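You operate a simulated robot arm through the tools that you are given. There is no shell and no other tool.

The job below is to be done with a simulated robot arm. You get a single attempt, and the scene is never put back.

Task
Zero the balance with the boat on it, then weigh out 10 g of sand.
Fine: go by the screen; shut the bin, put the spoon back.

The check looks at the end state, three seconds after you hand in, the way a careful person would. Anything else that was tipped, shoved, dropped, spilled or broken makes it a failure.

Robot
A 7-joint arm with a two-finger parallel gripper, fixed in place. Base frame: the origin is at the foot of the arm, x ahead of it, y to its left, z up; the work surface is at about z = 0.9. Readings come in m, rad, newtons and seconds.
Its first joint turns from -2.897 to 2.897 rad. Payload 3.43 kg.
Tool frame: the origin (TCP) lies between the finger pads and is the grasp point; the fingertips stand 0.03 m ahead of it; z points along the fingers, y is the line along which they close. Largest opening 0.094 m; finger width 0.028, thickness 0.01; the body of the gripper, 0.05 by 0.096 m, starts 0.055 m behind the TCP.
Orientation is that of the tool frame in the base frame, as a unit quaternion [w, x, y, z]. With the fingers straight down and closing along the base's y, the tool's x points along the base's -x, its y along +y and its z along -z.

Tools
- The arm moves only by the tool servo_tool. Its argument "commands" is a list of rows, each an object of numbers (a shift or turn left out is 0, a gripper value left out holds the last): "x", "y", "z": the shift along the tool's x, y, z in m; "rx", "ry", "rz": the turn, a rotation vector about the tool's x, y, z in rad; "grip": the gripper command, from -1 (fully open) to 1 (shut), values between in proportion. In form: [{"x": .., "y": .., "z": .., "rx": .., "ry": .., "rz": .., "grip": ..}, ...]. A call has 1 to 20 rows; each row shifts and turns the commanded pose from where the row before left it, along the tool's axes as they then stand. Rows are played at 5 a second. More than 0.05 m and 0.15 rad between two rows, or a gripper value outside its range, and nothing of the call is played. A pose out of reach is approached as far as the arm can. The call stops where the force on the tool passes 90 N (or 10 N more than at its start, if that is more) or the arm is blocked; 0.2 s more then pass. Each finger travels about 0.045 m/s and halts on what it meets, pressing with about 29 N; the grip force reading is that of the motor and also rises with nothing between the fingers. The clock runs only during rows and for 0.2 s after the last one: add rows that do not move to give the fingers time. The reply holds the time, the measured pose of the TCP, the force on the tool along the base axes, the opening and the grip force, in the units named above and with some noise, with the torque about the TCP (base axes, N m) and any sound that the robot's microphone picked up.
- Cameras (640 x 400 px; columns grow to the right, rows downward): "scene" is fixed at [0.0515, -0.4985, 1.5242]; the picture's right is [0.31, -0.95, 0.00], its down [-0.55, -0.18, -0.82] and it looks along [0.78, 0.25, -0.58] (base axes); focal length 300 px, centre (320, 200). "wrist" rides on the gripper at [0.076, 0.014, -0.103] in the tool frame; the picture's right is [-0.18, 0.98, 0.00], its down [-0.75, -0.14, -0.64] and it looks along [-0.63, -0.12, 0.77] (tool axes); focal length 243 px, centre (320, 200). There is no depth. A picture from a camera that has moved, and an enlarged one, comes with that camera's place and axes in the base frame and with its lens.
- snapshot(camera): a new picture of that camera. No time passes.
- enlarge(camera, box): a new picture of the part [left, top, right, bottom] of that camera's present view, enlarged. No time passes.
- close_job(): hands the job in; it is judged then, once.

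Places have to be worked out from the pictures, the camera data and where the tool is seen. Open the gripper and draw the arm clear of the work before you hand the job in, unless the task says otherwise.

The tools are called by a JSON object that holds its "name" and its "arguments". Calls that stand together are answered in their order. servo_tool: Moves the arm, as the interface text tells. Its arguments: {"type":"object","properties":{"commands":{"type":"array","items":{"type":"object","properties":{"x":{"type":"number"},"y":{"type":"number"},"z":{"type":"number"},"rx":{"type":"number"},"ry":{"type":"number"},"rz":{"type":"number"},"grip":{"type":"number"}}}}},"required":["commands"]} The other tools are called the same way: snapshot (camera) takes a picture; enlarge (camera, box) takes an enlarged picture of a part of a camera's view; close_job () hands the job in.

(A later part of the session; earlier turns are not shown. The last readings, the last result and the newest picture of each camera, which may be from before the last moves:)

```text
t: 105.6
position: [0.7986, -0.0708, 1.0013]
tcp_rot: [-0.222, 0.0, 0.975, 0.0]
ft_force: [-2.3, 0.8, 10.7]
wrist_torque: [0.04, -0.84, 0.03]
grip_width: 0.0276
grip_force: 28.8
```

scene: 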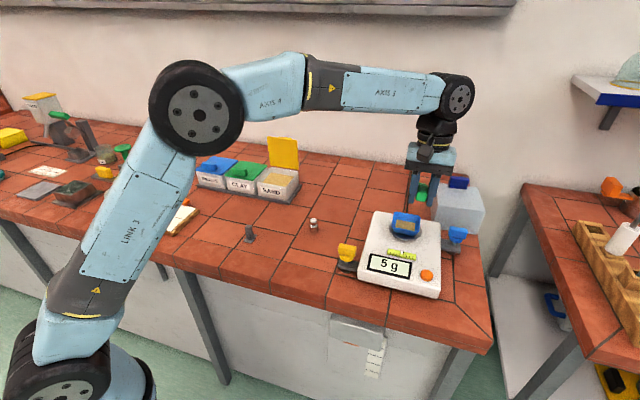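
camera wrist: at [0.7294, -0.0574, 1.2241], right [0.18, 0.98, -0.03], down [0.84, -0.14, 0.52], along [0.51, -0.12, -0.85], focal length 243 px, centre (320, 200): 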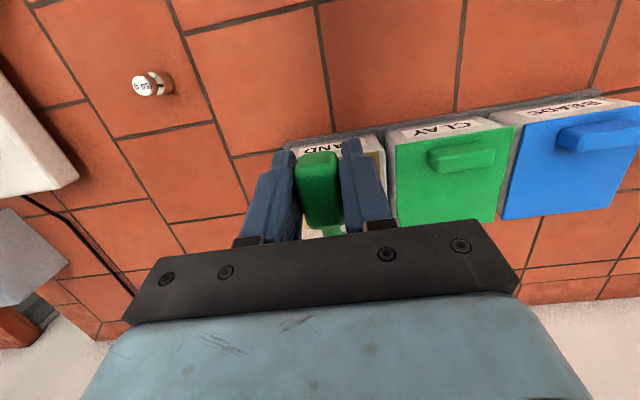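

Now I'll level about the bowl while rising slightly to keep the shaft over the front wall, then lift out.

{"name": "servo_tool", "arguments": {"commands": [{"x": 0.0011, "z": 0.0069, "ry": -0.1}, {"x": 0.0018, "z": 0.0067, "ry": -0.1}, {"x": 0.0025, "z": 0.0065, "ry": -0.1}, {}]}}

{"name": "servo_tool", "arguments": {"commands": [{"z": -0.01}, {"z": -0.015}, {"z": -0.02}, {"z": -0.02}, {"z": -0.025}, {"z": -0.03}, {}, {}]}}

{"name": "enlarge", "arguments": {"camera": "scene", "box": [255, 130, 300, 165]}}

{"name": "enlarge", "arguments": {"camera": "scene", "box": [225, 110, 325, 205]}}

```text
t: 106.6
position: [0.7853, -0.071, 0.984]
tcp_rot: [-0.074, -0.001, 0.997, 0.0]
ft_force: [0.7, -0.1, -0.5]
wrist_torque: [-0.01, 0.0, 0.02]
grip_width: 0.0274
grip_force: 28.7
```

```text
t: 108.4
position: [0.804, -0.0727, 1.1004]
tcp_rot: [-0.075, 0.0, 0.997, 0.0]
ft_force: [-0.3, 0.1, -0.9]
wrist_torque: [0.01, 0.05, 0.0]
grip_width: 0.0277
grip_force: 29.0
```

```text
11.43 times, centred on (278, 148) of scene
camera zoom: at [0.0515, -0.4985, 1.5242], right [0.31, -0.95, 0.0], down [-0.55, -0.18, -0.82], along [0.78, 0.25, -0.58], focal length 3435 px, centre (806, 800)
```

zoom: 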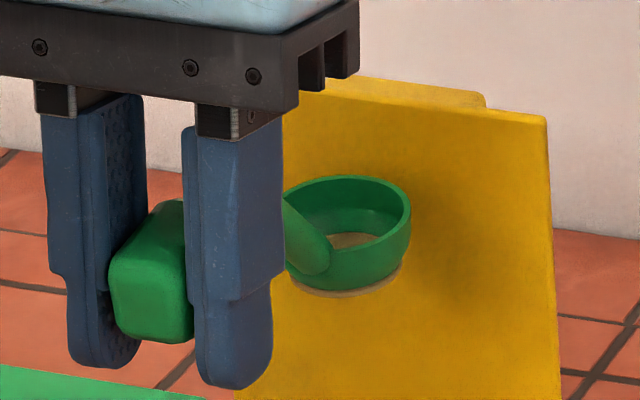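

```text
4.21 times, centred on (275, 158) of scene
camera zoom: at [0.0515, -0.4985, 1.5242], right [0.31, -0.95, 0.0], down [-0.55, -0.18, -0.82], along [0.78, 0.25, -0.58], focal length 1266 px, centre (510, 379)
```

zoom: 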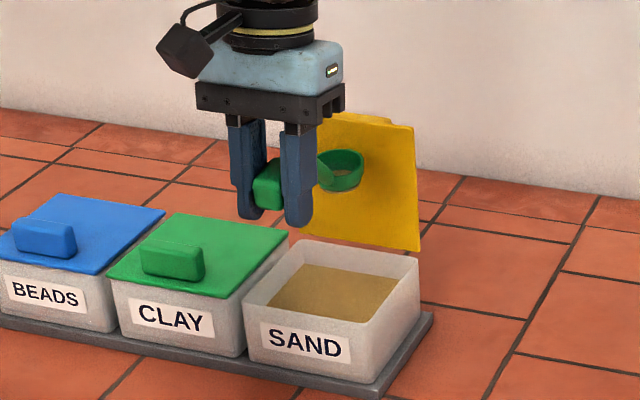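

The bowl holds a similar amount of sand, and the spoon has slipped a bit more tip-up (now about 0.29 rad), so it is safe to carry. I'll lift, retract and carry it toward the balance.

{"name": "servo_tool", "arguments": {"commands": [{"x": 0.0067, "z": -0.0445}, {"x": 0.014, "z": 0.0021}, {"x": 0.0282, "z": 0.0042}, {"x": 0.0282, "z": 0.0042}, {"x": 0.0282, "z": 0.0042}, {"x": 0.0282, "z": 0.0042}, {"x": 0.0282, "z": 0.0042}, {"x": 0.0142, "z": 0.0021}, {"y": -0.02}, {"y": -0.035}, {"y": -0.035}, {"y": -0.035}, {"y": -0.035}, {"y": -0.035}, {"y": -0.035}, {"y": -0.035}, {"y": -0.035}, {"y": -0.035}, {"y": -0.02}, {}]}}

{"name": "servo_tool", "arguments": {"commands": [{"y": -0.03}, {"y": -0.035}, {"y": -0.035}, {"y": -0.021}, {"ry": 0.1}, {}, {}]}}

{"name": "enlarge", "arguments": {"camera": "scene", "box": [350, 140, 470, 290]}}

```text
t: 112.6
position: [0.6329, -0.4261, 1.1469]
tcp_rot: [-0.075, 0.0, 0.997, 0.0]
ft_force: [-0.2, -0.1, 0.0]
wrist_torque: [0.01, 0.01, 0.0]
grip_width: 0.0276
grip_force: 29.0
```

```text
t: 114.2
position: [0.6336, -0.5477, 1.1472]
tcp_rot: [-0.124, 0.001, 0.992, 0.001]
ft_force: [0.1, 0.0, -1.0]
wrist_torque: [0.02, 0.03, 0.02]
grip_width: 0.0277
grip_force: 29.2
```

```text
2.67 times, centred on (410, 215) of scene
camera zoom: at [0.0515, -0.4985, 1.5242], right [0.31, -0.95, 0.0], down [-0.55, -0.18, -0.82], along [0.78, 0.25, -0.58], focal length 802 px, centre (80, 160)
```

zoom: 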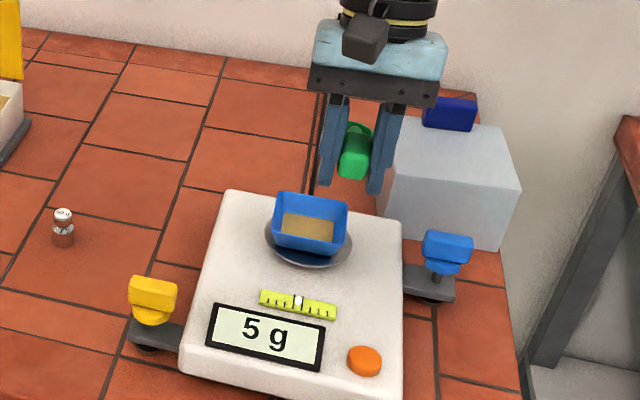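

I'll lower to the pour height and roll to 1.0 rad about the spoon's own axis, with the lip fixed over the boat.

{"name": "servo_tool", "arguments": {"commands": [{"x": -0.0062, "z": 0.0242}, {"x": -0.0062, "z": 0.0242}, {}, {"x": 0.0006, "y": 0.0046, "z": -0.0021, "rx": 0.0958, "rz": 0.0286}, {"x": 0.0006, "y": 0.0046, "z": -0.0021, "rx": 0.0958, "rz": 0.0286}, {"x": 0.0006, "y": 0.0046, "z": -0.0021, "rx": 0.0958, "rz": 0.0286}, {"x": 0.0006, "y": 0.0046, "z": -0.0021, "rx": 0.0958, "rz": 0.0286}, {"x": 0.0006, "y": 0.0046, "z": -0.0021, "rx": 0.0958, "rz": 0.0286}, {"x": 0.0006, "y": 0.0046, "z": -0.0021, "rx": 0.0958, "rz": 0.0286}, {"x": 0.0006, "y": 0.0046, "z": -0.0021, "rx": 0.0958, "rz": 0.0286}, {"x": 0.0006, "y": 0.0046, "z": -0.0021, "rx": 0.0958, "rz": 0.0286}, {}, {}]}}

{"name": "enlarge", "arguments": {"camera": "scene", "box": [350, 140, 470, 290]}}

{"name": "enlarge", "arguments": {"camera": "scene", "box": [385, 170, 435, 240]}}

```text
t: 117.0
position: [0.6331, -0.5077, 1.1022]
tcp_rot: [-0.115, 0.064, 0.914, -0.384]
ft_force: [-0.5, 0.5, 0.3]
wrist_torque: [0.0, -0.02, 0.01]
grip_width: 0.0275
grip_force: 28.9
```

```text
2.67 times, centred on (410, 215) of scene
camera zoom: at [0.0515, -0.4985, 1.5242], right [0.31, -0.95, 0.0], down [-0.55, -0.18, -0.82], along [0.78, 0.25, -0.58], focal length 802 px, centre (80, 160)
```

zoom: 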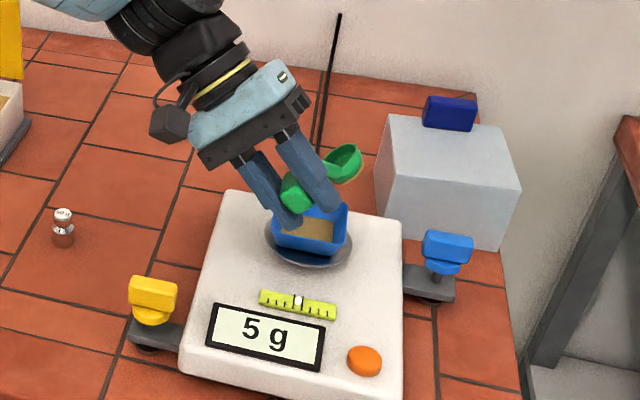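

```text
5.71 times, centred on (410, 205) of scene
camera zoom: at [0.0515, -0.4985, 1.5242], right [0.31, -0.95, 0.0], down [-0.55, -0.18, -0.82], along [0.78, 0.25, -0.58], focal length 1717 px, centre (-194, 171)
```

zoom: 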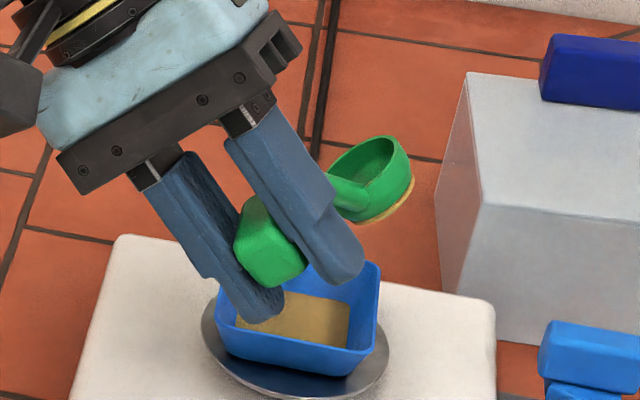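

The bowl is tracking its planned position over the boat. Continuing the roll to about 1.2 rad.

{"name": "servo_tool", "arguments": {"commands": [{"x": 0.0006, "y": 0.0046, "z": -0.0021, "rx": 0.0958, "rz": 0.0286}, {"x": 0.0006, "y": 0.0046, "z": -0.0021, "rx": 0.0958, "rz": 0.0286}, {}, {"x": 0.0006, "y": 0.0046, "z": -0.0021, "rx": 0.0958, "rz": 0.0286}, {"x": 0.0006, "y": 0.0046, "z": -0.0021, "rx": 0.0958, "rz": 0.0286}, {}, {}]}}

{"name": "enlarge", "arguments": {"camera": "scene", "box": [350, 140, 470, 290]}}

```text
t: 118.6
position: [0.6343, -0.4892, 1.0916]
tcp_rot: [-0.104, 0.092, 0.818, -0.558]
ft_force: [0.2, 0.4, 0.2]
wrist_torque: [0.01, 0.02, 0.0]
grip_width: 0.0274
grip_force: 29.5
```

```text
2.67 times, centred on (410, 215) of scene
camera zoom: at [0.0515, -0.4985, 1.5242], right [0.31, -0.95, 0.0], down [-0.55, -0.18, -0.82], along [0.78, 0.25, -0.58], focal length 802 px, centre (80, 160)
```

zoom: 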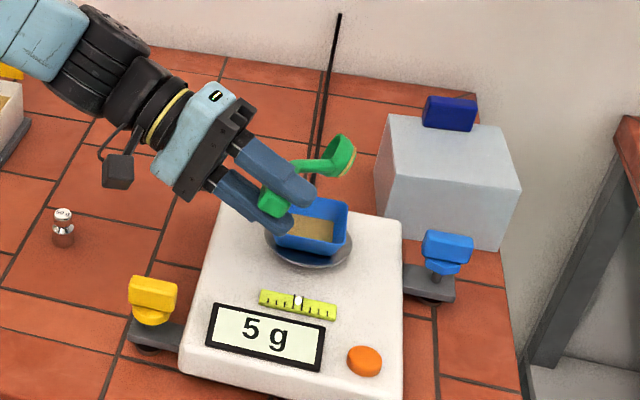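

I'm trimming the bowl about 6 mm toward +y to keep the lip centred, and continuing the roll.

{"name": "servo_tool", "arguments": {"commands": [{"y": 0.0022, "z": -0.0056}, {"x": 0.0006, "y": 0.0046, "z": -0.0021, "rx": 0.0958, "rz": 0.0286}, {}, {}]}}

{"name": "enlarge", "arguments": {"camera": "scene", "box": [350, 140, 470, 290]}}

```text
t: 119.6
position: [0.6352, -0.4807, 1.0878]
tcp_rot: [-0.1, 0.099, 0.79, -0.597]
ft_force: [-0.2, 0.8, -0.2]
wrist_torque: [0.03, 0.01, 0.01]
grip_width: 0.0276
grip_force: 29.6
```

```text
2.67 times, centred on (410, 215) of scene
camera zoom: at [0.0515, -0.4985, 1.5242], right [0.31, -0.95, 0.0], down [-0.55, -0.18, -0.82], along [0.78, 0.25, -0.58], focal length 802 px, centre (80, 160)
```

zoom: 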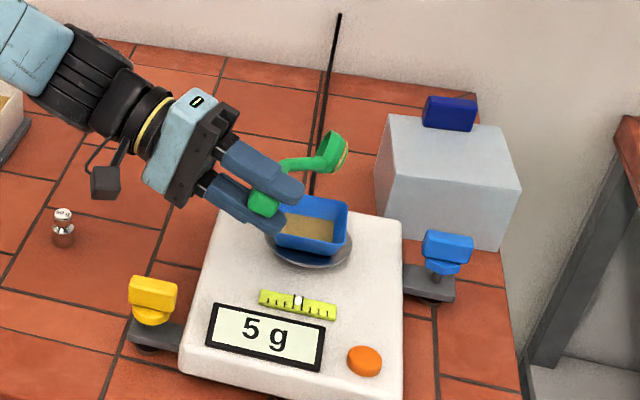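

{"name": "servo_tool", "arguments": {"commands": [{"x": 0.0006, "y": 0.0046, "z": -0.0021, "rx": 0.0958, "rz": 0.0286}, {}, {}]}}

{"name": "enlarge", "arguments": {"camera": "scene", "box": [350, 140, 470, 290]}}

```text
t: 120.4
position: [0.6359, -0.4767, 1.0841]
tcp_rot: [-0.095, 0.106, 0.758, -0.636]
ft_force: [-0.4, -0.3, 0.5]
wrist_torque: [0.0, 0.04, 0.0]
grip_width: 0.0274
grip_force: 28.7
```

```text
2.67 times, centred on (410, 215) of scene
camera zoom: at [0.0515, -0.4985, 1.5242], right [0.31, -0.95, 0.0], down [-0.55, -0.18, -0.82], along [0.78, 0.25, -0.58], focal length 802 px, centre (80, 160)
```

zoom: 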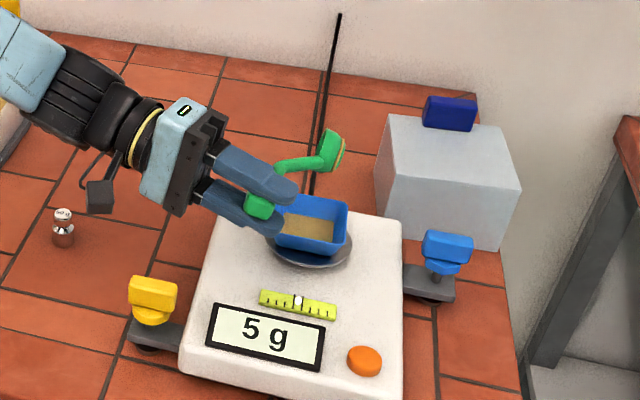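

{"name": "servo_tool", "arguments": {"commands": [{"x": 0.0003, "y": 0.0023, "z": -0.001, "rx": 0.0479, "rz": 0.0143}, {}, {}]}}

{"name": "enlarge", "arguments": {"camera": "scene", "box": [350, 140, 470, 290]}}

```text
t: 121.2
position: [0.6356, -0.4763, 1.0832]
tcp_rot: [-0.093, 0.108, 0.743, -0.654]
ft_force: [-0.7, -0.2, -1.2]
wrist_torque: [-0.01, 0.03, 0.01]
grip_width: 0.0275
grip_force: 29.5
```

```text
2.67 times, centred on (410, 215) of scene
camera zoom: at [0.0515, -0.4985, 1.5242], right [0.31, -0.95, 0.0], down [-0.55, -0.18, -0.82], along [0.78, 0.25, -0.58], focal length 802 px, centre (80, 160)
```

zoom: 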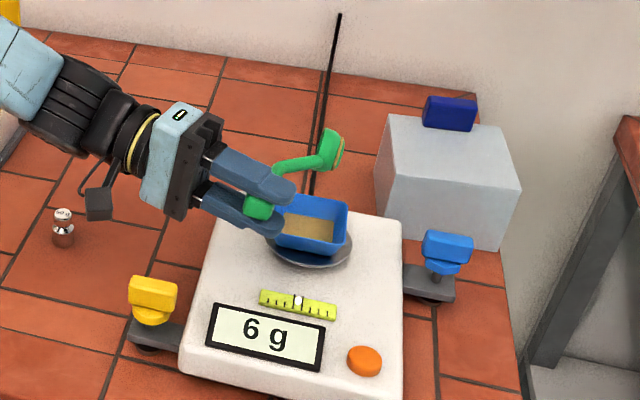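

It now reads 6 g and sand is flowing into the boat. I'll continue in fine steps.

{"name": "servo_tool", "arguments": {"commands": [{"x": 0.0003, "y": 0.0023, "z": -0.001, "rx": 0.0479, "rz": 0.0143}, {}, {}]}}

{"name": "enlarge", "arguments": {"camera": "scene", "box": [350, 140, 470, 290]}}

```text
t: 122.0
position: [0.6354, -0.4739, 1.0799]
tcp_rot: [-0.09, 0.112, 0.725, -0.673]
ft_force: [-0.6, -0.2, -0.2]
wrist_torque: [0.01, 0.02, 0.0]
grip_width: 0.0278
grip_force: 29.7
```

```text
2.67 times, centred on (410, 215) of scene
camera zoom: at [0.0515, -0.4985, 1.5242], right [0.31, -0.95, 0.0], down [-0.55, -0.18, -0.82], along [0.78, 0.25, -0.58], focal length 802 px, centre (80, 160)
```

zoom: 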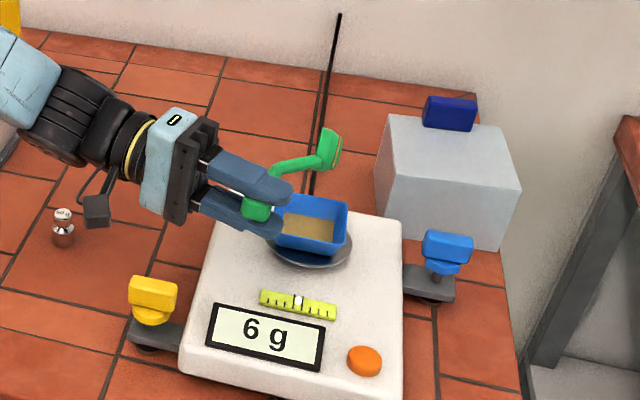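

{"name": "servo_tool", "arguments": {"commands": [{"x": 0.0003, "y": 0.0023, "z": -0.001, "rx": 0.0479, "rz": 0.0143}, {}, {}]}}

{"name": "enlarge", "arguments": {"camera": "scene", "box": [350, 140, 470, 290]}}

```text
t: 122.8
position: [0.6359, -0.4743, 1.079]
tcp_rot: [-0.088, 0.115, 0.709, -0.69]
ft_force: [-1.4, 0.2, -0.6]
wrist_torque: [0.0, 0.03, 0.01]
grip_width: 0.0276
grip_force: 28.5
```

```text
2.67 times, centred on (410, 215) of scene
camera zoom: at [0.0515, -0.4985, 1.5242], right [0.31, -0.95, 0.0], down [-0.55, -0.18, -0.82], along [0.78, 0.25, -0.58], focal length 802 px, centre (80, 160)
```

zoom: 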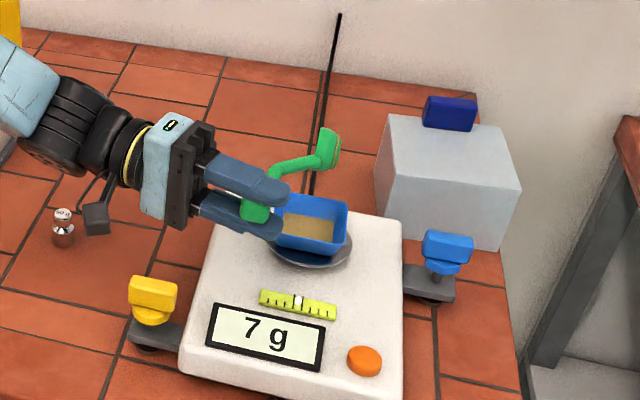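

It reads 7 g. Continuing with the same small steps.

{"name": "servo_tool", "arguments": {"commands": [{"x": 0.0003, "y": 0.0023, "z": -0.001, "rx": 0.0479, "rz": 0.0143}, {}, {}]}}

{"name": "enlarge", "arguments": {"camera": "scene", "box": [350, 140, 470, 290]}}

```text
t: 123.6
position: [0.6355, -0.4719, 1.0758]
tcp_rot: [0.086, -0.118, -0.691, 0.708]
ft_force: [-0.2, 0.3, 0.1]
wrist_torque: [0.01, 0.01, -0.01]
grip_width: 0.0274
grip_force: 29.4
```

```text
2.67 times, centred on (410, 215) of scene
camera zoom: at [0.0515, -0.4985, 1.5242], right [0.31, -0.95, 0.0], down [-0.55, -0.18, -0.82], along [0.78, 0.25, -0.58], focal length 802 px, centre (80, 160)
```

zoom: 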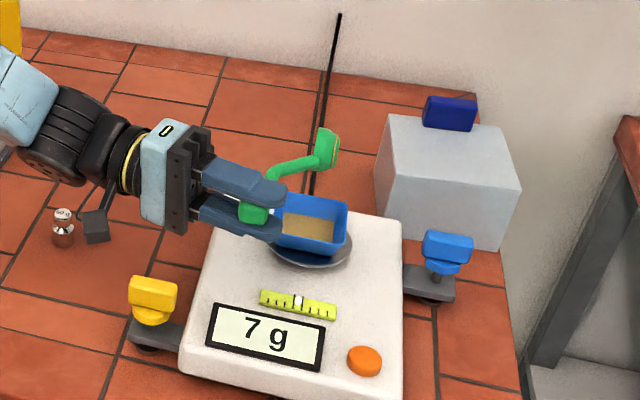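

{"name": "servo_tool", "arguments": {"commands": [{"x": 0.0003, "y": 0.0023, "z": -0.001, "rx": 0.0479, "rz": 0.0143}, {}, {}]}}

{"name": "enlarge", "arguments": {"camera": "scene", "box": [350, 140, 470, 290]}}

```text
t: 124.4
position: [0.6357, -0.4712, 1.0736]
tcp_rot: [0.085, -0.121, -0.673, 0.724]
ft_force: [-0.3, 0.4, -0.2]
wrist_torque: [0.03, 0.02, 0.0]
grip_width: 0.0273
grip_force: 29.6
```

```text
2.67 times, centred on (410, 215) of scene
camera zoom: at [0.0515, -0.4985, 1.5242], right [0.31, -0.95, 0.0], down [-0.55, -0.18, -0.82], along [0.78, 0.25, -0.58], focal length 802 px, centre (80, 160)
```

zoom: 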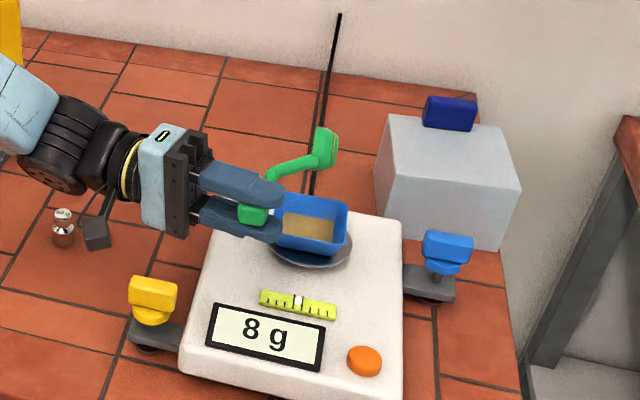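

It reads 8 g. I'll use finer steps now, about 0.03 rad.

{"name": "servo_tool", "arguments": {"commands": [{"x": 0.0002, "y": 0.0014, "z": -0.0006, "rx": 0.0287, "rz": 0.0086}, {}, {}]}}

{"name": "enlarge", "arguments": {"camera": "scene", "box": [350, 140, 470, 290]}}

```text
t: 125.2
position: [0.6348, -0.4701, 1.071]
tcp_rot: [0.083, -0.123, -0.662, 0.735]
ft_force: [-0.3, 0.2, -1.4]
wrist_torque: [0.03, 0.03, 0.05]
grip_width: 0.0273
grip_force: 29.8
```

```text
2.67 times, centred on (410, 215) of scene
camera zoom: at [0.0515, -0.4985, 1.5242], right [0.31, -0.95, 0.0], down [-0.55, -0.18, -0.82], along [0.78, 0.25, -0.58], focal length 802 px, centre (80, 160)
```

zoom: 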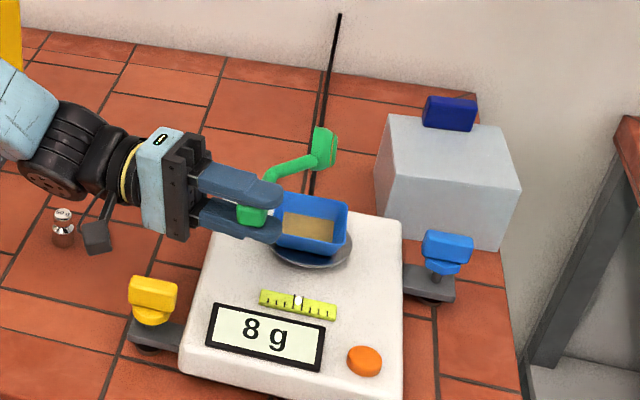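

{"name": "servo_tool", "arguments": {"commands": [{"x": 0.0002, "y": 0.0014, "z": -0.0006, "rx": 0.0287, "rz": 0.0086}, {}, {}]}}

{"name": "enlarge", "arguments": {"camera": "scene", "box": [350, 140, 470, 290]}}

```text
t: 126.0
position: [0.6367, -0.4692, 1.0699]
tcp_rot: [0.081, -0.124, -0.65, 0.745]
ft_force: [-0.6, -0.5, 0.1]
wrist_torque: [0.01, 0.03, 0.0]
grip_width: 0.0276
grip_force: 29.1
```

```text
2.67 times, centred on (410, 215) of scene
camera zoom: at [0.0515, -0.4985, 1.5242], right [0.31, -0.95, 0.0], down [-0.55, -0.18, -0.82], along [0.78, 0.25, -0.58], focal length 802 px, centre (80, 160)
```

zoom: 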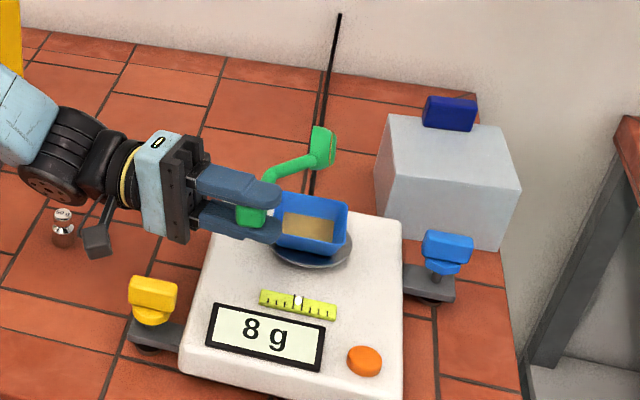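

{"name": "servo_tool", "arguments": {"commands": [{"x": 0.0002, "y": 0.0014, "z": -0.0006, "rx": 0.0287, "rz": 0.0086}, {}, {}]}}

{"name": "enlarge", "arguments": {"camera": "scene", "box": [350, 140, 470, 290]}}

{"name": "snapshot", "arguments": {"camera": "wrist"}}

```text
t: 126.8
position: [0.6364, -0.4693, 1.0683]
tcp_rot: [0.079, -0.127, -0.64, 0.754]
ft_force: [0.0, -0.2, 1.1]
wrist_torque: [-0.02, -0.01, 0.0]
grip_width: 0.0275
grip_force: 29.0
```

```text
2.67 times, centred on (410, 215) of scene
camera zoom: at [0.0515, -0.4985, 1.5242], right [0.31, -0.95, 0.0], down [-0.55, -0.18, -0.82], along [0.78, 0.25, -0.58], focal length 802 px, centre (80, 160)
```

zoom: 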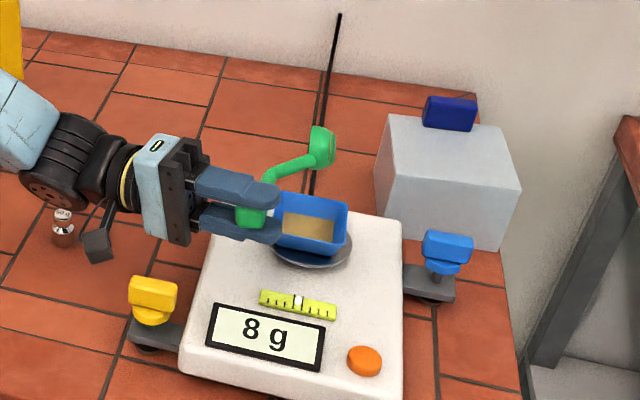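

```text
taken
camera wrist: at [0.5937, -0.3536, 1.0335], right [0.22, -0.22, -0.95], down [0.9, 0.42, 0.11], along [0.37, -0.88, 0.29], focal length 243 px, centre (320, 200)
```

wrist: 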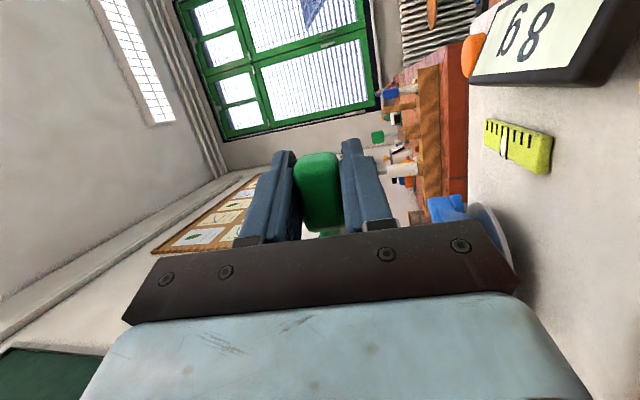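

{"name": "enlarge", "arguments": {"camera": "scene", "box": [385, 175, 430, 240]}}

```text
6.15 times, centred on (408, 208) of scene
camera zoom: at [0.0515, -0.4985, 1.5242], right [0.31, -0.95, 0.0], down [-0.55, -0.18, -0.82], along [0.78, 0.25, -0.58], focal length 1850 px, centre (-218, 154)
```

zoom: 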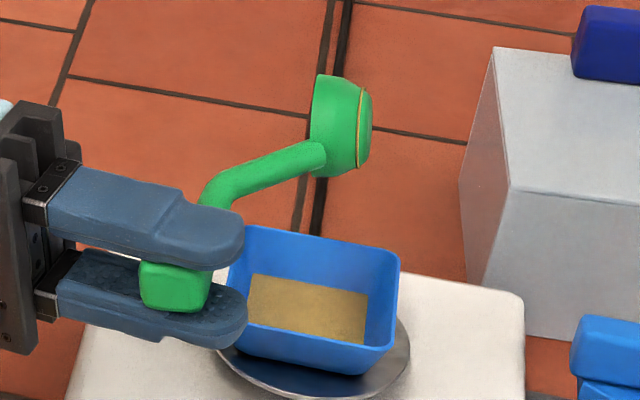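

A thin ring of sand is still in the bowl. I'll continue in small steps.

{"name": "servo_tool", "arguments": {"commands": [{"x": 0.0002, "y": 0.0014, "z": -0.0006, "rx": 0.0287, "rz": 0.0086}, {}, {}]}}

{"name": "enlarge", "arguments": {"camera": "scene", "box": [350, 140, 470, 290]}}

```text
t: 127.6
position: [0.6363, -0.4704, 1.066]
tcp_rot: [0.078, -0.127, -0.629, 0.763]
ft_force: [-0.5, -0.6, -0.6]
wrist_torque: [0.0, 0.01, 0.0]
grip_width: 0.0275
grip_force: 28.9
```

```text
2.67 times, centred on (410, 215) of scene
camera zoom: at [0.0515, -0.4985, 1.5242], right [0.31, -0.95, 0.0], down [-0.55, -0.18, -0.82], along [0.78, 0.25, -0.58], focal length 802 px, centre (80, 160)
```

zoom: 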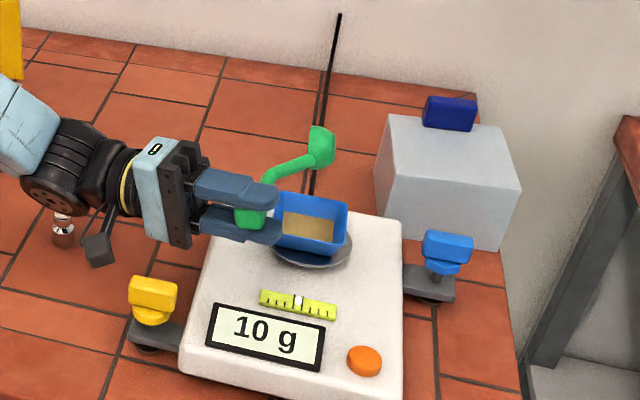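

The screen reads 10 g. I'll roll back right away and then check that it holds. I'll check whether any sand is left in the bowl too.

{"name": "servo_tool", "arguments": {"commands": [{"x": -0.0006, "y": -0.0046, "z": 0.0021, "rx": -0.0958, "rz": -0.0286}, {"x": -0.0006, "y": -0.0046, "z": 0.0021, "rx": -0.0958, "rz": -0.0286}, {"x": -0.0006, "y": -0.0046, "z": 0.0021, "rx": -0.0958, "rz": -0.0286}, {"x": -0.0006, "y": -0.0046, "z": 0.0021, "rx": -0.0958, "rz": -0.0286}, {"x": -0.0006, "y": -0.0046, "z": 0.0021, "rx": -0.0958, "rz": -0.0286}, {"x": -0.0006, "y": -0.0046, "z": 0.0021, "rx": -0.0958, "rz": -0.0286}, {}]}}

{"name": "enlarge", "arguments": {"camera": "scene", "box": [350, 140, 470, 290]}}

{"name": "enlarge", "arguments": {"camera": "scene", "box": [385, 170, 435, 240]}}

```text
t: 129.2
position: [0.6351, -0.4837, 1.0945]
tcp_rot: [-0.103, 0.09, 0.827, -0.545]
ft_force: [0.0, 0.2, -0.5]
wrist_torque: [0.03, 0.01, -0.02]
grip_width: 0.0275
grip_force: 28.7
```

```text
2.67 times, centred on (410, 215) of scene
camera zoom: at [0.0515, -0.4985, 1.5242], right [0.31, -0.95, 0.0], down [-0.55, -0.18, -0.82], along [0.78, 0.25, -0.58], focal length 802 px, centre (80, 160)
```

zoom: 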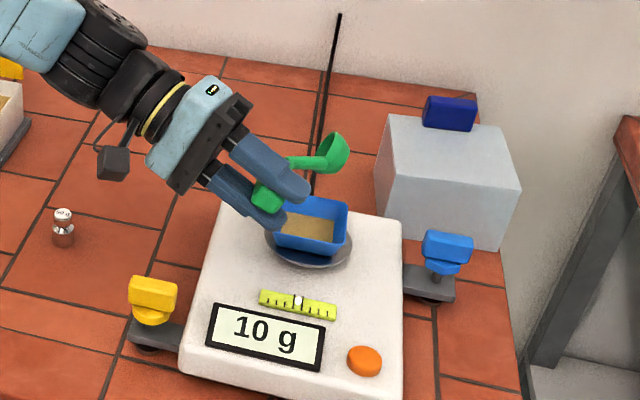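

```text
5.71 times, centred on (410, 205) of scene
camera zoom: at [0.0515, -0.4985, 1.5242], right [0.31, -0.95, 0.0], down [-0.55, -0.18, -0.82], along [0.78, 0.25, -0.58], focal length 1717 px, centre (-194, 171)
```

zoom: 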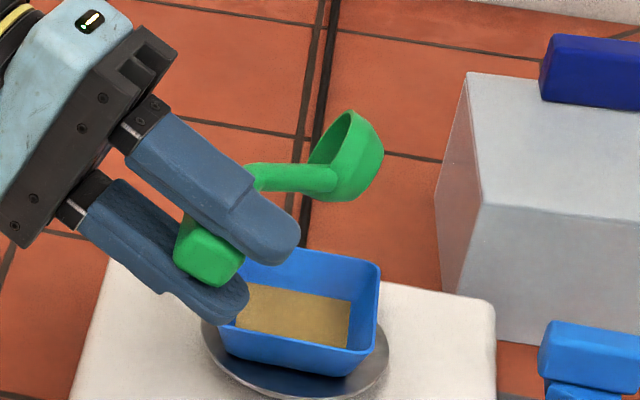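

The screen holds at 10 g and the bowl is empty. I'll finish unrolling and rise away from the boat.

{"name": "servo_tool", "arguments": {"commands": [{"x": -0.0006, "y": -0.0046, "z": 0.0021, "rx": -0.0958, "rz": -0.0286}, {"x": -0.0006, "y": -0.0046, "z": 0.0021, "rx": -0.0958, "rz": -0.0286}, {"x": -0.0006, "y": -0.0046, "z": 0.0021, "rx": -0.0958, "rz": -0.0286}, {"x": -0.0006, "y": -0.0046, "z": 0.0021, "rx": -0.0958, "rz": -0.0286}, {"x": -0.0006, "y": -0.0046, "z": 0.0021, "rx": -0.0958, "rz": -0.0286}, {"x": -0.0006, "y": -0.0046, "z": 0.0021, "rx": -0.0958, "rz": -0.0286}, {"x": -0.0006, "y": -0.0046, "z": 0.0021, "rx": -0.0958, "rz": -0.0286}, {"x": -0.0006, "y": -0.0046, "z": 0.0021, "rx": -0.0958, "rz": -0.0286}, {"x": -0.0006, "y": -0.0046, "z": 0.0021, "rx": -0.0958, "rz": -0.0286}, {"x": -0.0006, "y": -0.0046, "z": 0.0021, "rx": -0.0958, "rz": -0.0286}, {"x": -0.0006, "y": -0.0046, "z": 0.0021, "rx": -0.0958, "rz": -0.0286}, {"x": -0.0004, "y": -0.0032, "z": 0.0015, "rx": -0.0671, "rz": -0.02}, {"x": 0.01, "z": -0.04}, {}, {}]}}

{"name": "enlarge", "arguments": {"camera": "scene", "box": [350, 140, 470, 290]}}

```text
t: 132.4
position: [0.6342, -0.5403, 1.1478]
tcp_rot: [-0.125, -0.001, 0.992, 0.001]
ft_force: [0.3, 0.1, -0.6]
wrist_torque: [-0.02, 0.01, 0.01]
grip_width: 0.0275
grip_force: 29.2
```

```text
2.67 times, centred on (410, 215) of scene
camera zoom: at [0.0515, -0.4985, 1.5242], right [0.31, -0.95, 0.0], down [-0.55, -0.18, -0.82], along [0.78, 0.25, -0.58], focal length 802 px, centre (80, 160)
```

zoom: 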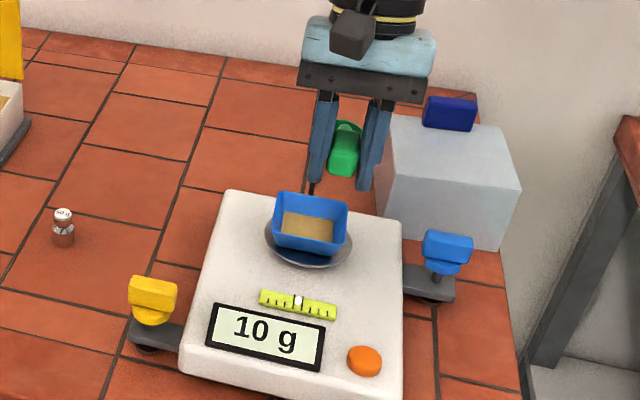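

Unrolled and steady at 10 g. Next I'll carry the spoon back to above its stand and yaw it +90° about the vertical so it points along +y.

{"name": "servo_tool", "arguments": {"commands": [{"y": 0.03}, {"y": 0.039}, {"y": 0.039}, {"y": 0.039}, {"y": 0.039}, {"y": 0.039}, {"y": 0.039}, {"y": 0.039}, {"y": 0.039}, {"y": 0.039}, {"y": 0.039}, {"y": 0.037}, {}]}}

{"name": "servo_tool", "arguments": {"commands": [{"rx": 0.0353, "rz": -0.1384}, {"rx": 0.0353, "rz": -0.1384}, {"rx": 0.0353, "rz": -0.1384}, {"rx": 0.0353, "rz": -0.1384}, {"rx": 0.0353, "rz": -0.1384}, {"rx": 0.0353, "rz": -0.1384}, {"rx": 0.0353, "rz": -0.1384}, {"rx": 0.0353, "rz": -0.1384}, {"rx": 0.0353, "rz": -0.1384}, {"rx": 0.0353, "rz": -0.1384}, {"rx": 0.0353, "rz": -0.1384}, {}, {}]}}

{"name": "enlarge", "arguments": {"camera": "scene", "box": [190, 140, 310, 250]}}

{"name": "snapshot", "arguments": {"camera": "wrist"}}

```text
t: 135.2
position: [0.6352, -0.0823, 1.1473]
tcp_rot: [-0.124, 0.0, 0.992, 0.0]
ft_force: [-0.2, 0.5, -0.6]
wrist_torque: [0.01, 0.01, -0.03]
grip_width: 0.0276
grip_force: 28.9
```

```text
t: 138.0
position: [0.6341, -0.0825, 1.1469]
tcp_rot: [0.088, 0.703, -0.7, 0.088]
ft_force: [-0.1, 0.5, -1.3]
wrist_torque: [-0.05, -0.01, -0.01]
grip_width: 0.0275
grip_force: 29.0
```

```text
3.64 times, centred on (250, 195) of scene
camera zoom: at [0.0515, -0.4985, 1.5242], right [0.31, -0.95, 0.0], down [-0.55, -0.18, -0.82], along [0.78, 0.25, -0.58], focal length 1093 px, centre (574, 218)
```

zoom: 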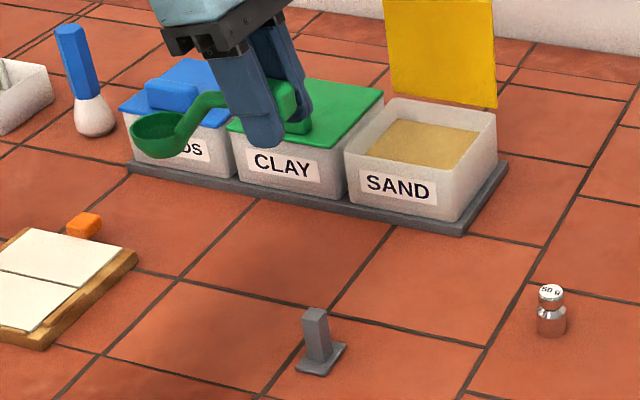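

```text
taken
camera wrist: at [0.6195, -0.1307, 1.2656], right [-0.98, 0.18, -0.05], down [0.14, 0.89, 0.44], along [0.12, 0.42, -0.9], focal length 243 px, centre (320, 200)
```

wrist: 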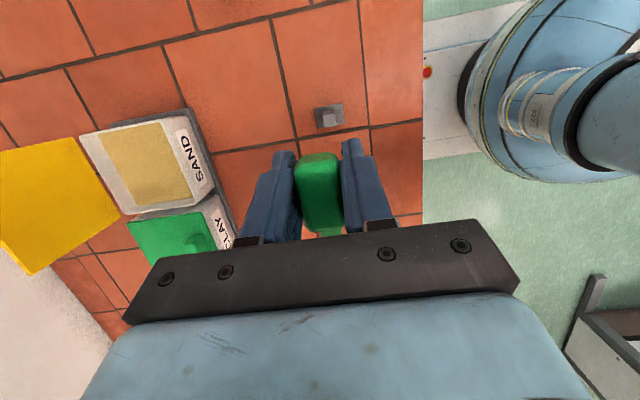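

I'll zoom in on the spoon and on the stand separately, to measure the spoon's present tilt and the post's position.

{"name": "enlarge", "arguments": {"camera": "scene", "box": [220, 150, 280, 190]}}

{"name": "enlarge", "arguments": {"camera": "scene", "box": [225, 205, 285, 250]}}

{"name": "enlarge", "arguments": {"camera": "wrist", "box": [270, 80, 380, 160]}}

```text
10.00 times, centred on (250, 170) of scene
camera zoom: at [0.0515, -0.4985, 1.5242], right [0.31, -0.95, 0.0], down [-0.55, -0.18, -0.82], along [0.78, 0.25, -0.58], focal length 3006 px, centre (1020, 500)
```

zoom: 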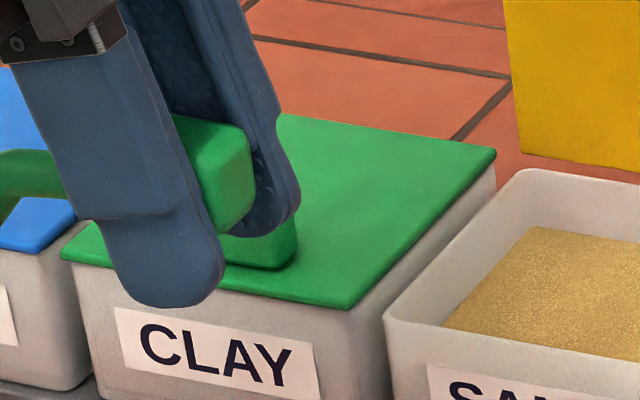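

```text
8.89 times, centred on (255, 228) of scene
camera zoom: at [0.0515, -0.4985, 1.5242], right [0.31, -0.95, 0.0], down [-0.55, -0.18, -0.82], along [0.78, 0.25, -0.58], focal length 2672 px, centre (898, -44)
```

zoom: 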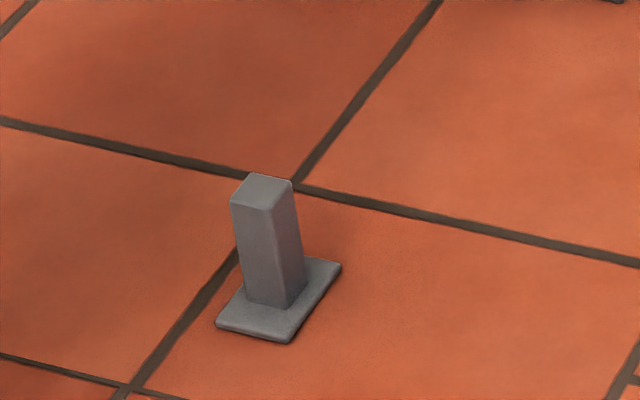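

```text
5.00 times, centred on (325, 120) of wrist
camera zoom: at [0.6195, -0.1307, 1.2656], right [-0.98, 0.18, -0.05], down [0.14, 0.89, 0.44], along [0.12, 0.42, -0.9], focal length 1213 px, centre (295, 600)
```

zoom: 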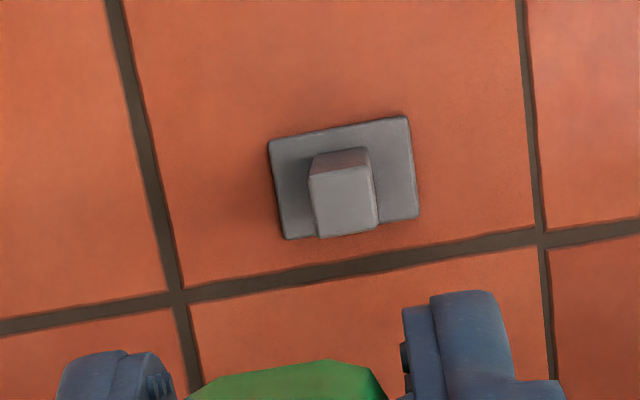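

Comparing with projections, the spoon is level at the present tool pitch of 0.25 rad. I'll lower toward the recorded stand pose, stopping 3 cm above it to check.

{"name": "servo_tool", "arguments": {"commands": [{"x": -0.0088, "y": 0.0012, "z": 0.0357}, {"x": -0.0088, "y": 0.0012, "z": 0.0357}, {"x": -0.0088, "y": 0.0012, "z": 0.0357}, {"x": -0.0088, "y": 0.0012, "z": 0.0357}, {}, {}]}}

{"name": "enlarge", "arguments": {"camera": "scene", "box": [200, 185, 280, 250]}}

{"name": "enlarge", "arguments": {"camera": "wrist", "box": [240, 80, 400, 240]}}

```text
t: 139.4
position: [0.6274, -0.0833, 0.9989]
tcp_rot: [-0.088, -0.702, 0.702, -0.087]
ft_force: [0.5, 0.0, -0.2]
wrist_torque: [-0.01, 0.01, -0.02]
grip_width: 0.0276
grip_force: 28.3
```

```text
6.15 times, centred on (240, 218) of scene
camera zoom: at [0.0515, -0.4985, 1.5242], right [0.31, -0.95, 0.0], down [-0.55, -0.18, -0.82], along [0.78, 0.25, -0.58], focal length 1850 px, centre (812, 92)
```

zoom: 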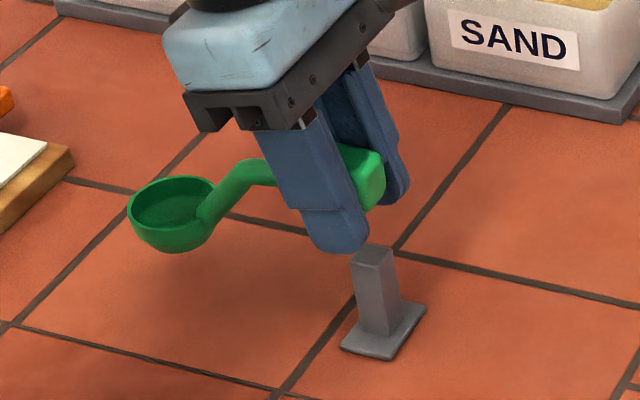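

```text
2.50 times, centred on (320, 160) of wrist
camera zoom: at [0.614, -0.1326, 1.1176], right [-0.98, 0.18, -0.05], down [0.14, 0.89, 0.44], along [0.12, 0.42, -0.9], focal length 606 px, centre (320, 300)
```

zoom: 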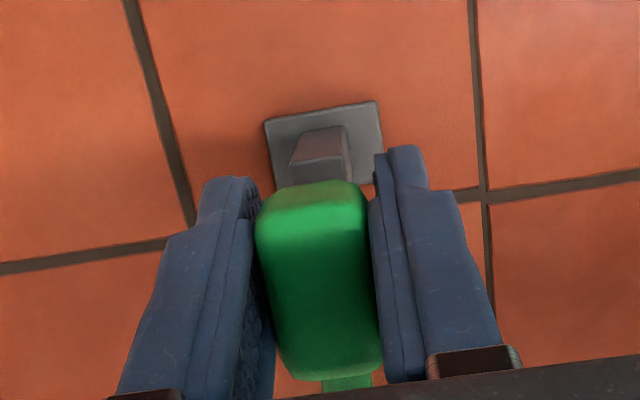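

The spoon looks level and lined up over the post. I'll lower 2.5 cm, with a 2 mm trim in x, then step down to contact.

{"name": "servo_tool", "arguments": {"commands": [{"x": -0.0031, "y": -0.002, "z": 0.0121}, {"x": -0.0031, "z": 0.0121}, {}, {"x": -0.0003, "z": 0.001}, {}]}}

{"name": "enlarge", "arguments": {"camera": "scene", "box": [200, 195, 280, 250]}}

```text
t: 140.6
position: [0.6324, -0.0827, 0.9723]
tcp_rot: [-0.088, -0.702, 0.702, -0.088]
ft_force: [0.2, -0.8, -0.7]
wrist_torque: [-0.02, -0.01, -0.01]
grip_width: 0.0275
grip_force: 29.7
```

```text
7.27 times, centred on (240, 222) of scene
camera zoom: at [0.0515, -0.4985, 1.5242], right [0.31, -0.95, 0.0], down [-0.55, -0.18, -0.82], along [0.78, 0.25, -0.58], focal length 2186 px, centre (902, 36)
```

zoom: 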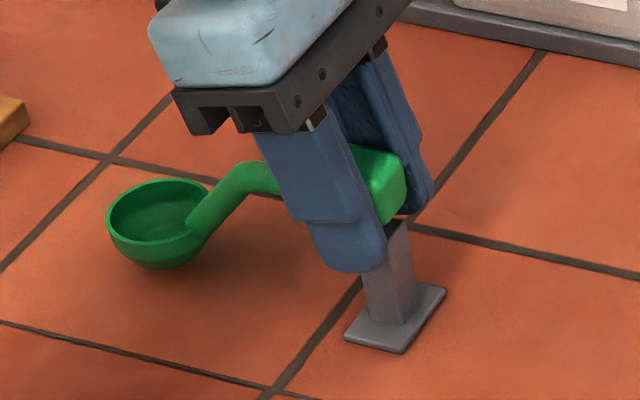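

The spoon is level and still a few mm above its rest. I'll step down 1.5 mm at a time, watching for contact.

{"name": "servo_tool", "arguments": {"commands": [{"x": -0.0004, "z": 0.0015}, {"x": -0.0004, "z": 0.0015}, {}]}}

{"name": "enlarge", "arguments": {"camera": "scene", "box": [200, 195, 280, 250]}}

{"name": "enlarge", "arguments": {"camera": "wrist", "box": [240, 80, 400, 240]}}

```text
t: 141.4
position: [0.6309, -0.0833, 0.9696]
tcp_rot: [0.087, 0.702, -0.702, 0.087]
ft_force: [-0.3, -0.9, 0.1]
wrist_torque: [-0.04, -0.03, -0.01]
grip_width: 0.0276
grip_force: 29.4
```

```text
7.27 times, centred on (240, 222) of scene
camera zoom: at [0.0515, -0.4985, 1.5242], right [0.31, -0.95, 0.0], down [-0.55, -0.18, -0.82], along [0.78, 0.25, -0.58], focal length 2186 px, centre (902, 36)
```

zoom: 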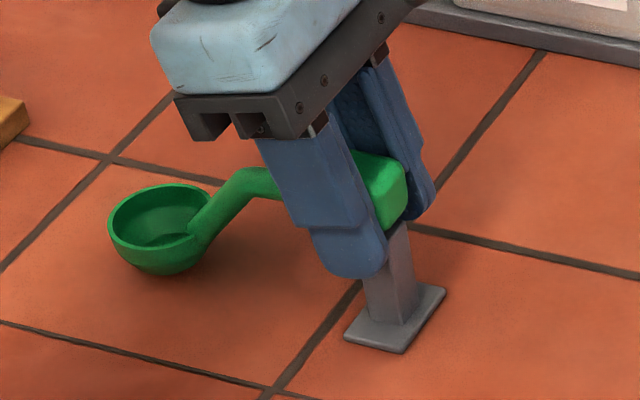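

```text
2.50 times, centred on (320, 160) of wrist
camera zoom: at [0.6164, -0.1315, 1.0887], right [-0.98, 0.18, -0.05], down [0.14, 0.89, 0.44], along [0.12, 0.42, -0.9], focal length 606 px, centre (320, 300)
```

zoom: 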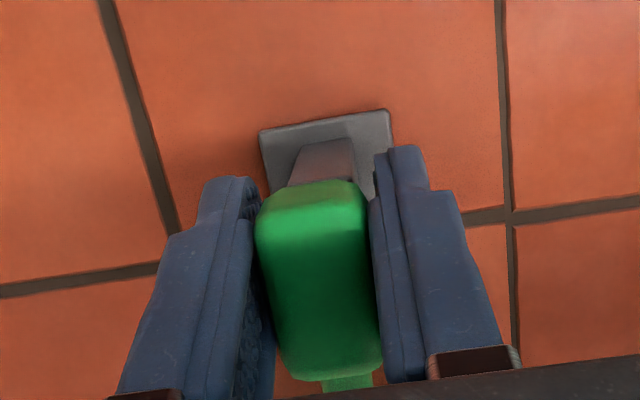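

{"name": "servo_tool", "arguments": {"commands": [{"x": -0.0004, "z": 0.0015}, {"x": -0.0004, "z": 0.0015}, {}]}}

{"name": "enlarge", "arguments": {"camera": "scene", "box": [205, 205, 265, 250]}}

```text
t: 142.2
position: [0.6321, -0.0832, 0.967]
tcp_rot: [0.087, 0.702, -0.701, 0.088]
ft_force: [-1.3, 0.4, -0.6]
wrist_torque: [-0.03, 0.01, -0.03]
grip_width: 0.0275
grip_force: 29.1
```

```text
8.89 times, centred on (235, 228) of scene
camera zoom: at [0.0515, -0.4985, 1.5242], right [0.31, -0.95, 0.0], down [-0.55, -0.18, -0.82], along [0.78, 0.25, -0.58], focal length 2672 px, centre (1076, -44)
```

zoom: 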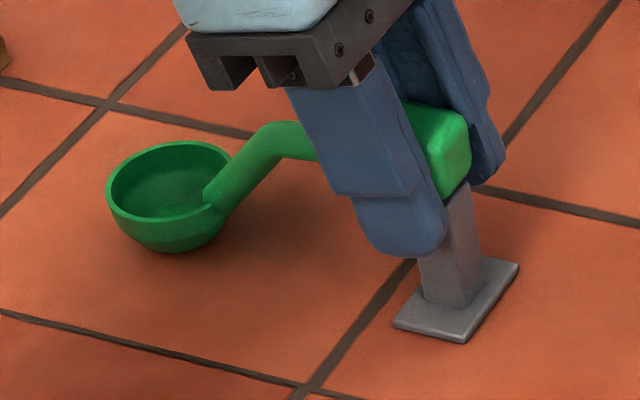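

By direct comparison with the original picture, the spoon sits only about 2–3 mm high everywhere. Stepping down further.

{"name": "servo_tool", "arguments": {"commands": [{"x": -0.0003, "z": 0.001}, {"x": -0.0003, "z": 0.001}, {}]}}

{"name": "enlarge", "arguments": {"camera": "scene", "box": [205, 205, 265, 250]}}

```text
t: 143.0
position: [0.6318, -0.0828, 0.9662]
tcp_rot: [-0.087, -0.702, 0.702, -0.089]
ft_force: [0.7, 1.2, 12.1]
wrist_torque: [-0.13, -0.02, 0.03]
grip_width: 0.0277
grip_force: 29.0
```

```text
8.89 times, centred on (235, 228) of scene
camera zoom: at [0.0515, -0.4985, 1.5242], right [0.31, -0.95, 0.0], down [-0.55, -0.18, -0.82], along [0.78, 0.25, -0.58], focal length 2672 px, centre (1076, -44)
```

zoom: 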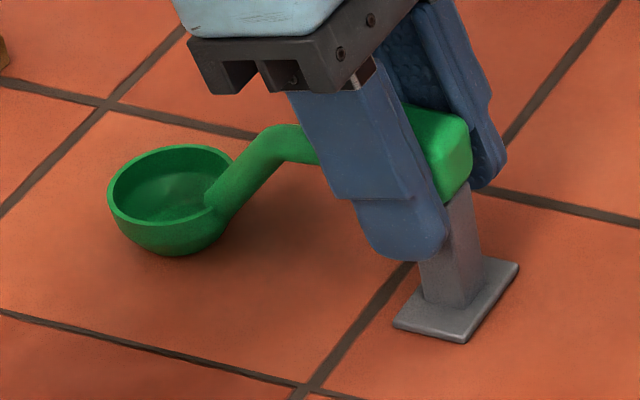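

The handle has met the post (12 N). I'll lift 3 mm, correct a 2 mm x offset, and set it down again more lightly.

{"name": "servo_tool", "arguments": {"commands": [{"x": 0.0007, "z": -0.0029}, {"y": 0.0022}, {"ry": 0.012}, {"x": -0.0005, "z": 0.0019}, {}, {}]}}

{"name": "enlarge", "arguments": {"camera": "scene", "box": [205, 205, 265, 250]}}

```text
t: 144.4
position: [0.6292, -0.0825, 0.9664]
tcp_rot: [0.091, 0.701, -0.701, 0.093]
ft_force: [0.4, -0.6, 8.5]
wrist_torque: [0.79, -0.03, -0.03]
grip_width: 0.0276
grip_force: 29.1
```

```text
8.89 times, centred on (235, 228) of scene
camera zoom: at [0.0515, -0.4985, 1.5242], right [0.31, -0.95, 0.0], down [-0.55, -0.18, -0.82], along [0.78, 0.25, -0.58], focal length 2672 px, centre (1076, -44)
```

zoom: 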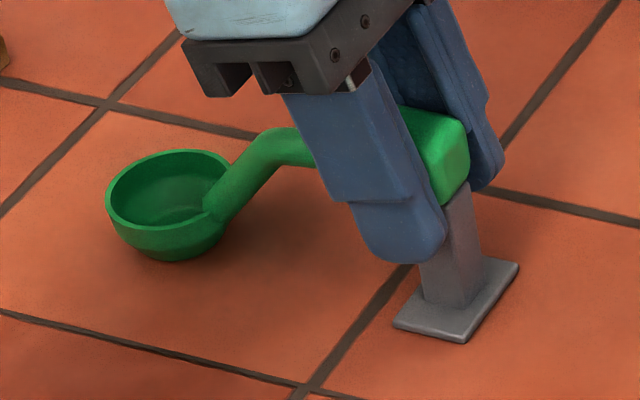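

Now the bowl touches the table, as in its original rest. I'll back off that slight tilt and open the fingers gradually.

{"name": "servo_tool", "arguments": {"commands": [{"ry": -0.007}, {"x": -0.0001, "z": 0.0004}, {}, {"grip": 0.45}, {"grip": 0.4}, {"grip": 0.3}, {"grip": 0.1}, {"grip": -0.2}, {"grip": -0.5}, {}, {}]}}

{"name": "enlarge", "arguments": {"camera": "scene", "box": [205, 205, 265, 250]}}

{"name": "snapshot", "arguments": {"camera": "wrist"}}

```text
t: 146.8
position: [0.6287, -0.0831, 0.9655]
tcp_rot: [0.089, 0.702, -0.701, 0.089]
ft_force: [0.4, 0.4, 0.1]
wrist_torque: [0.01, 0.03, -0.01]
grip_width: 0.0707
grip_force: 0.2
```

```text
8.89 times, centred on (235, 228) of scene
camera zoom: at [0.0515, -0.4985, 1.5242], right [0.31, -0.95, 0.0], down [-0.55, -0.18, -0.82], along [0.78, 0.25, -0.58], focal length 2672 px, centre (1076, -44)
```

zoom: 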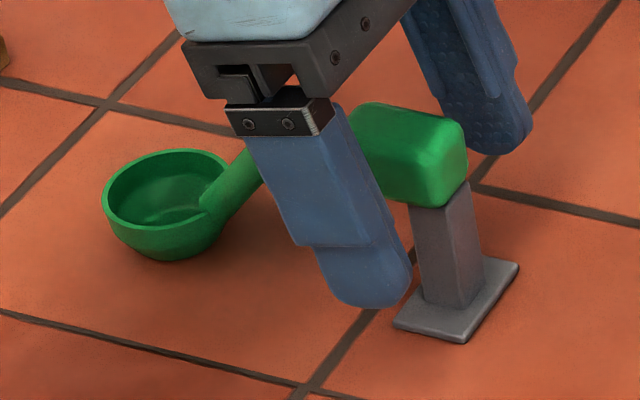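

```text
taken
camera wrist: at [0.6142, -0.1302, 1.0846], right [-0.98, 0.18, -0.05], down [0.14, 0.89, 0.43], along [0.12, 0.42, -0.9], focal length 243 px, centre (320, 200)
```

wrist: 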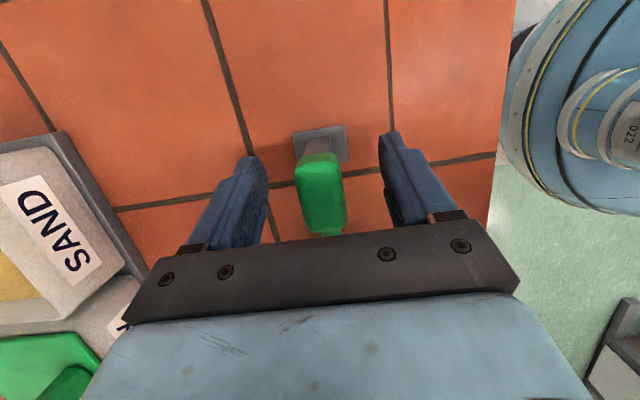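

The spoon rests on the post and table just as it did at first. I'll withdraw along the fingers, then straighten the tool.

{"name": "servo_tool", "arguments": {"commands": [{"z": -0.02, "grip": -1}, {"z": -0.035}, {"z": -0.045}, {"z": -0.045}, {"z": -0.045}, {"ry": -0.1}, {"ry": -0.1}, {"ry": -0.055}, {}]}}

{"name": "enlarge", "arguments": {"camera": "scene", "box": [190, 150, 310, 250]}}

```text
t: 148.8
position: [0.6303, -0.035, 1.15]
tcp_rot: [-0.001, 0.708, -0.707, -0.001]
ft_force: [-0.6, 0.5, 0.2]
wrist_torque: [0.0, 0.01, 0.02]
grip_width: 0.0938
grip_force: 0.2
```

```text
4.00 times, centred on (250, 200) of scene
camera zoom: at [0.0515, -0.4985, 1.5242], right [0.31, -0.95, 0.0], down [-0.55, -0.18, -0.82], along [0.78, 0.25, -0.58], focal length 1202 px, centre (600, 200)
```

zoom: 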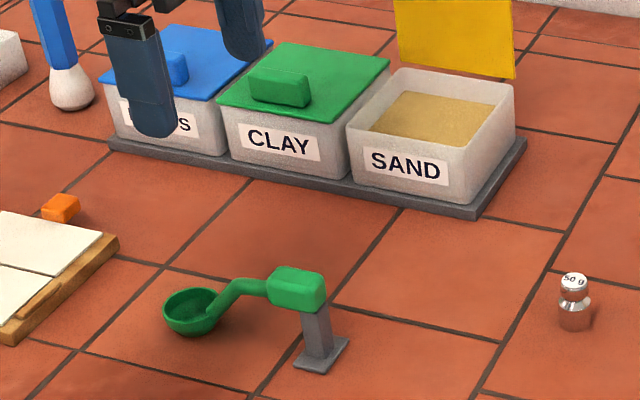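

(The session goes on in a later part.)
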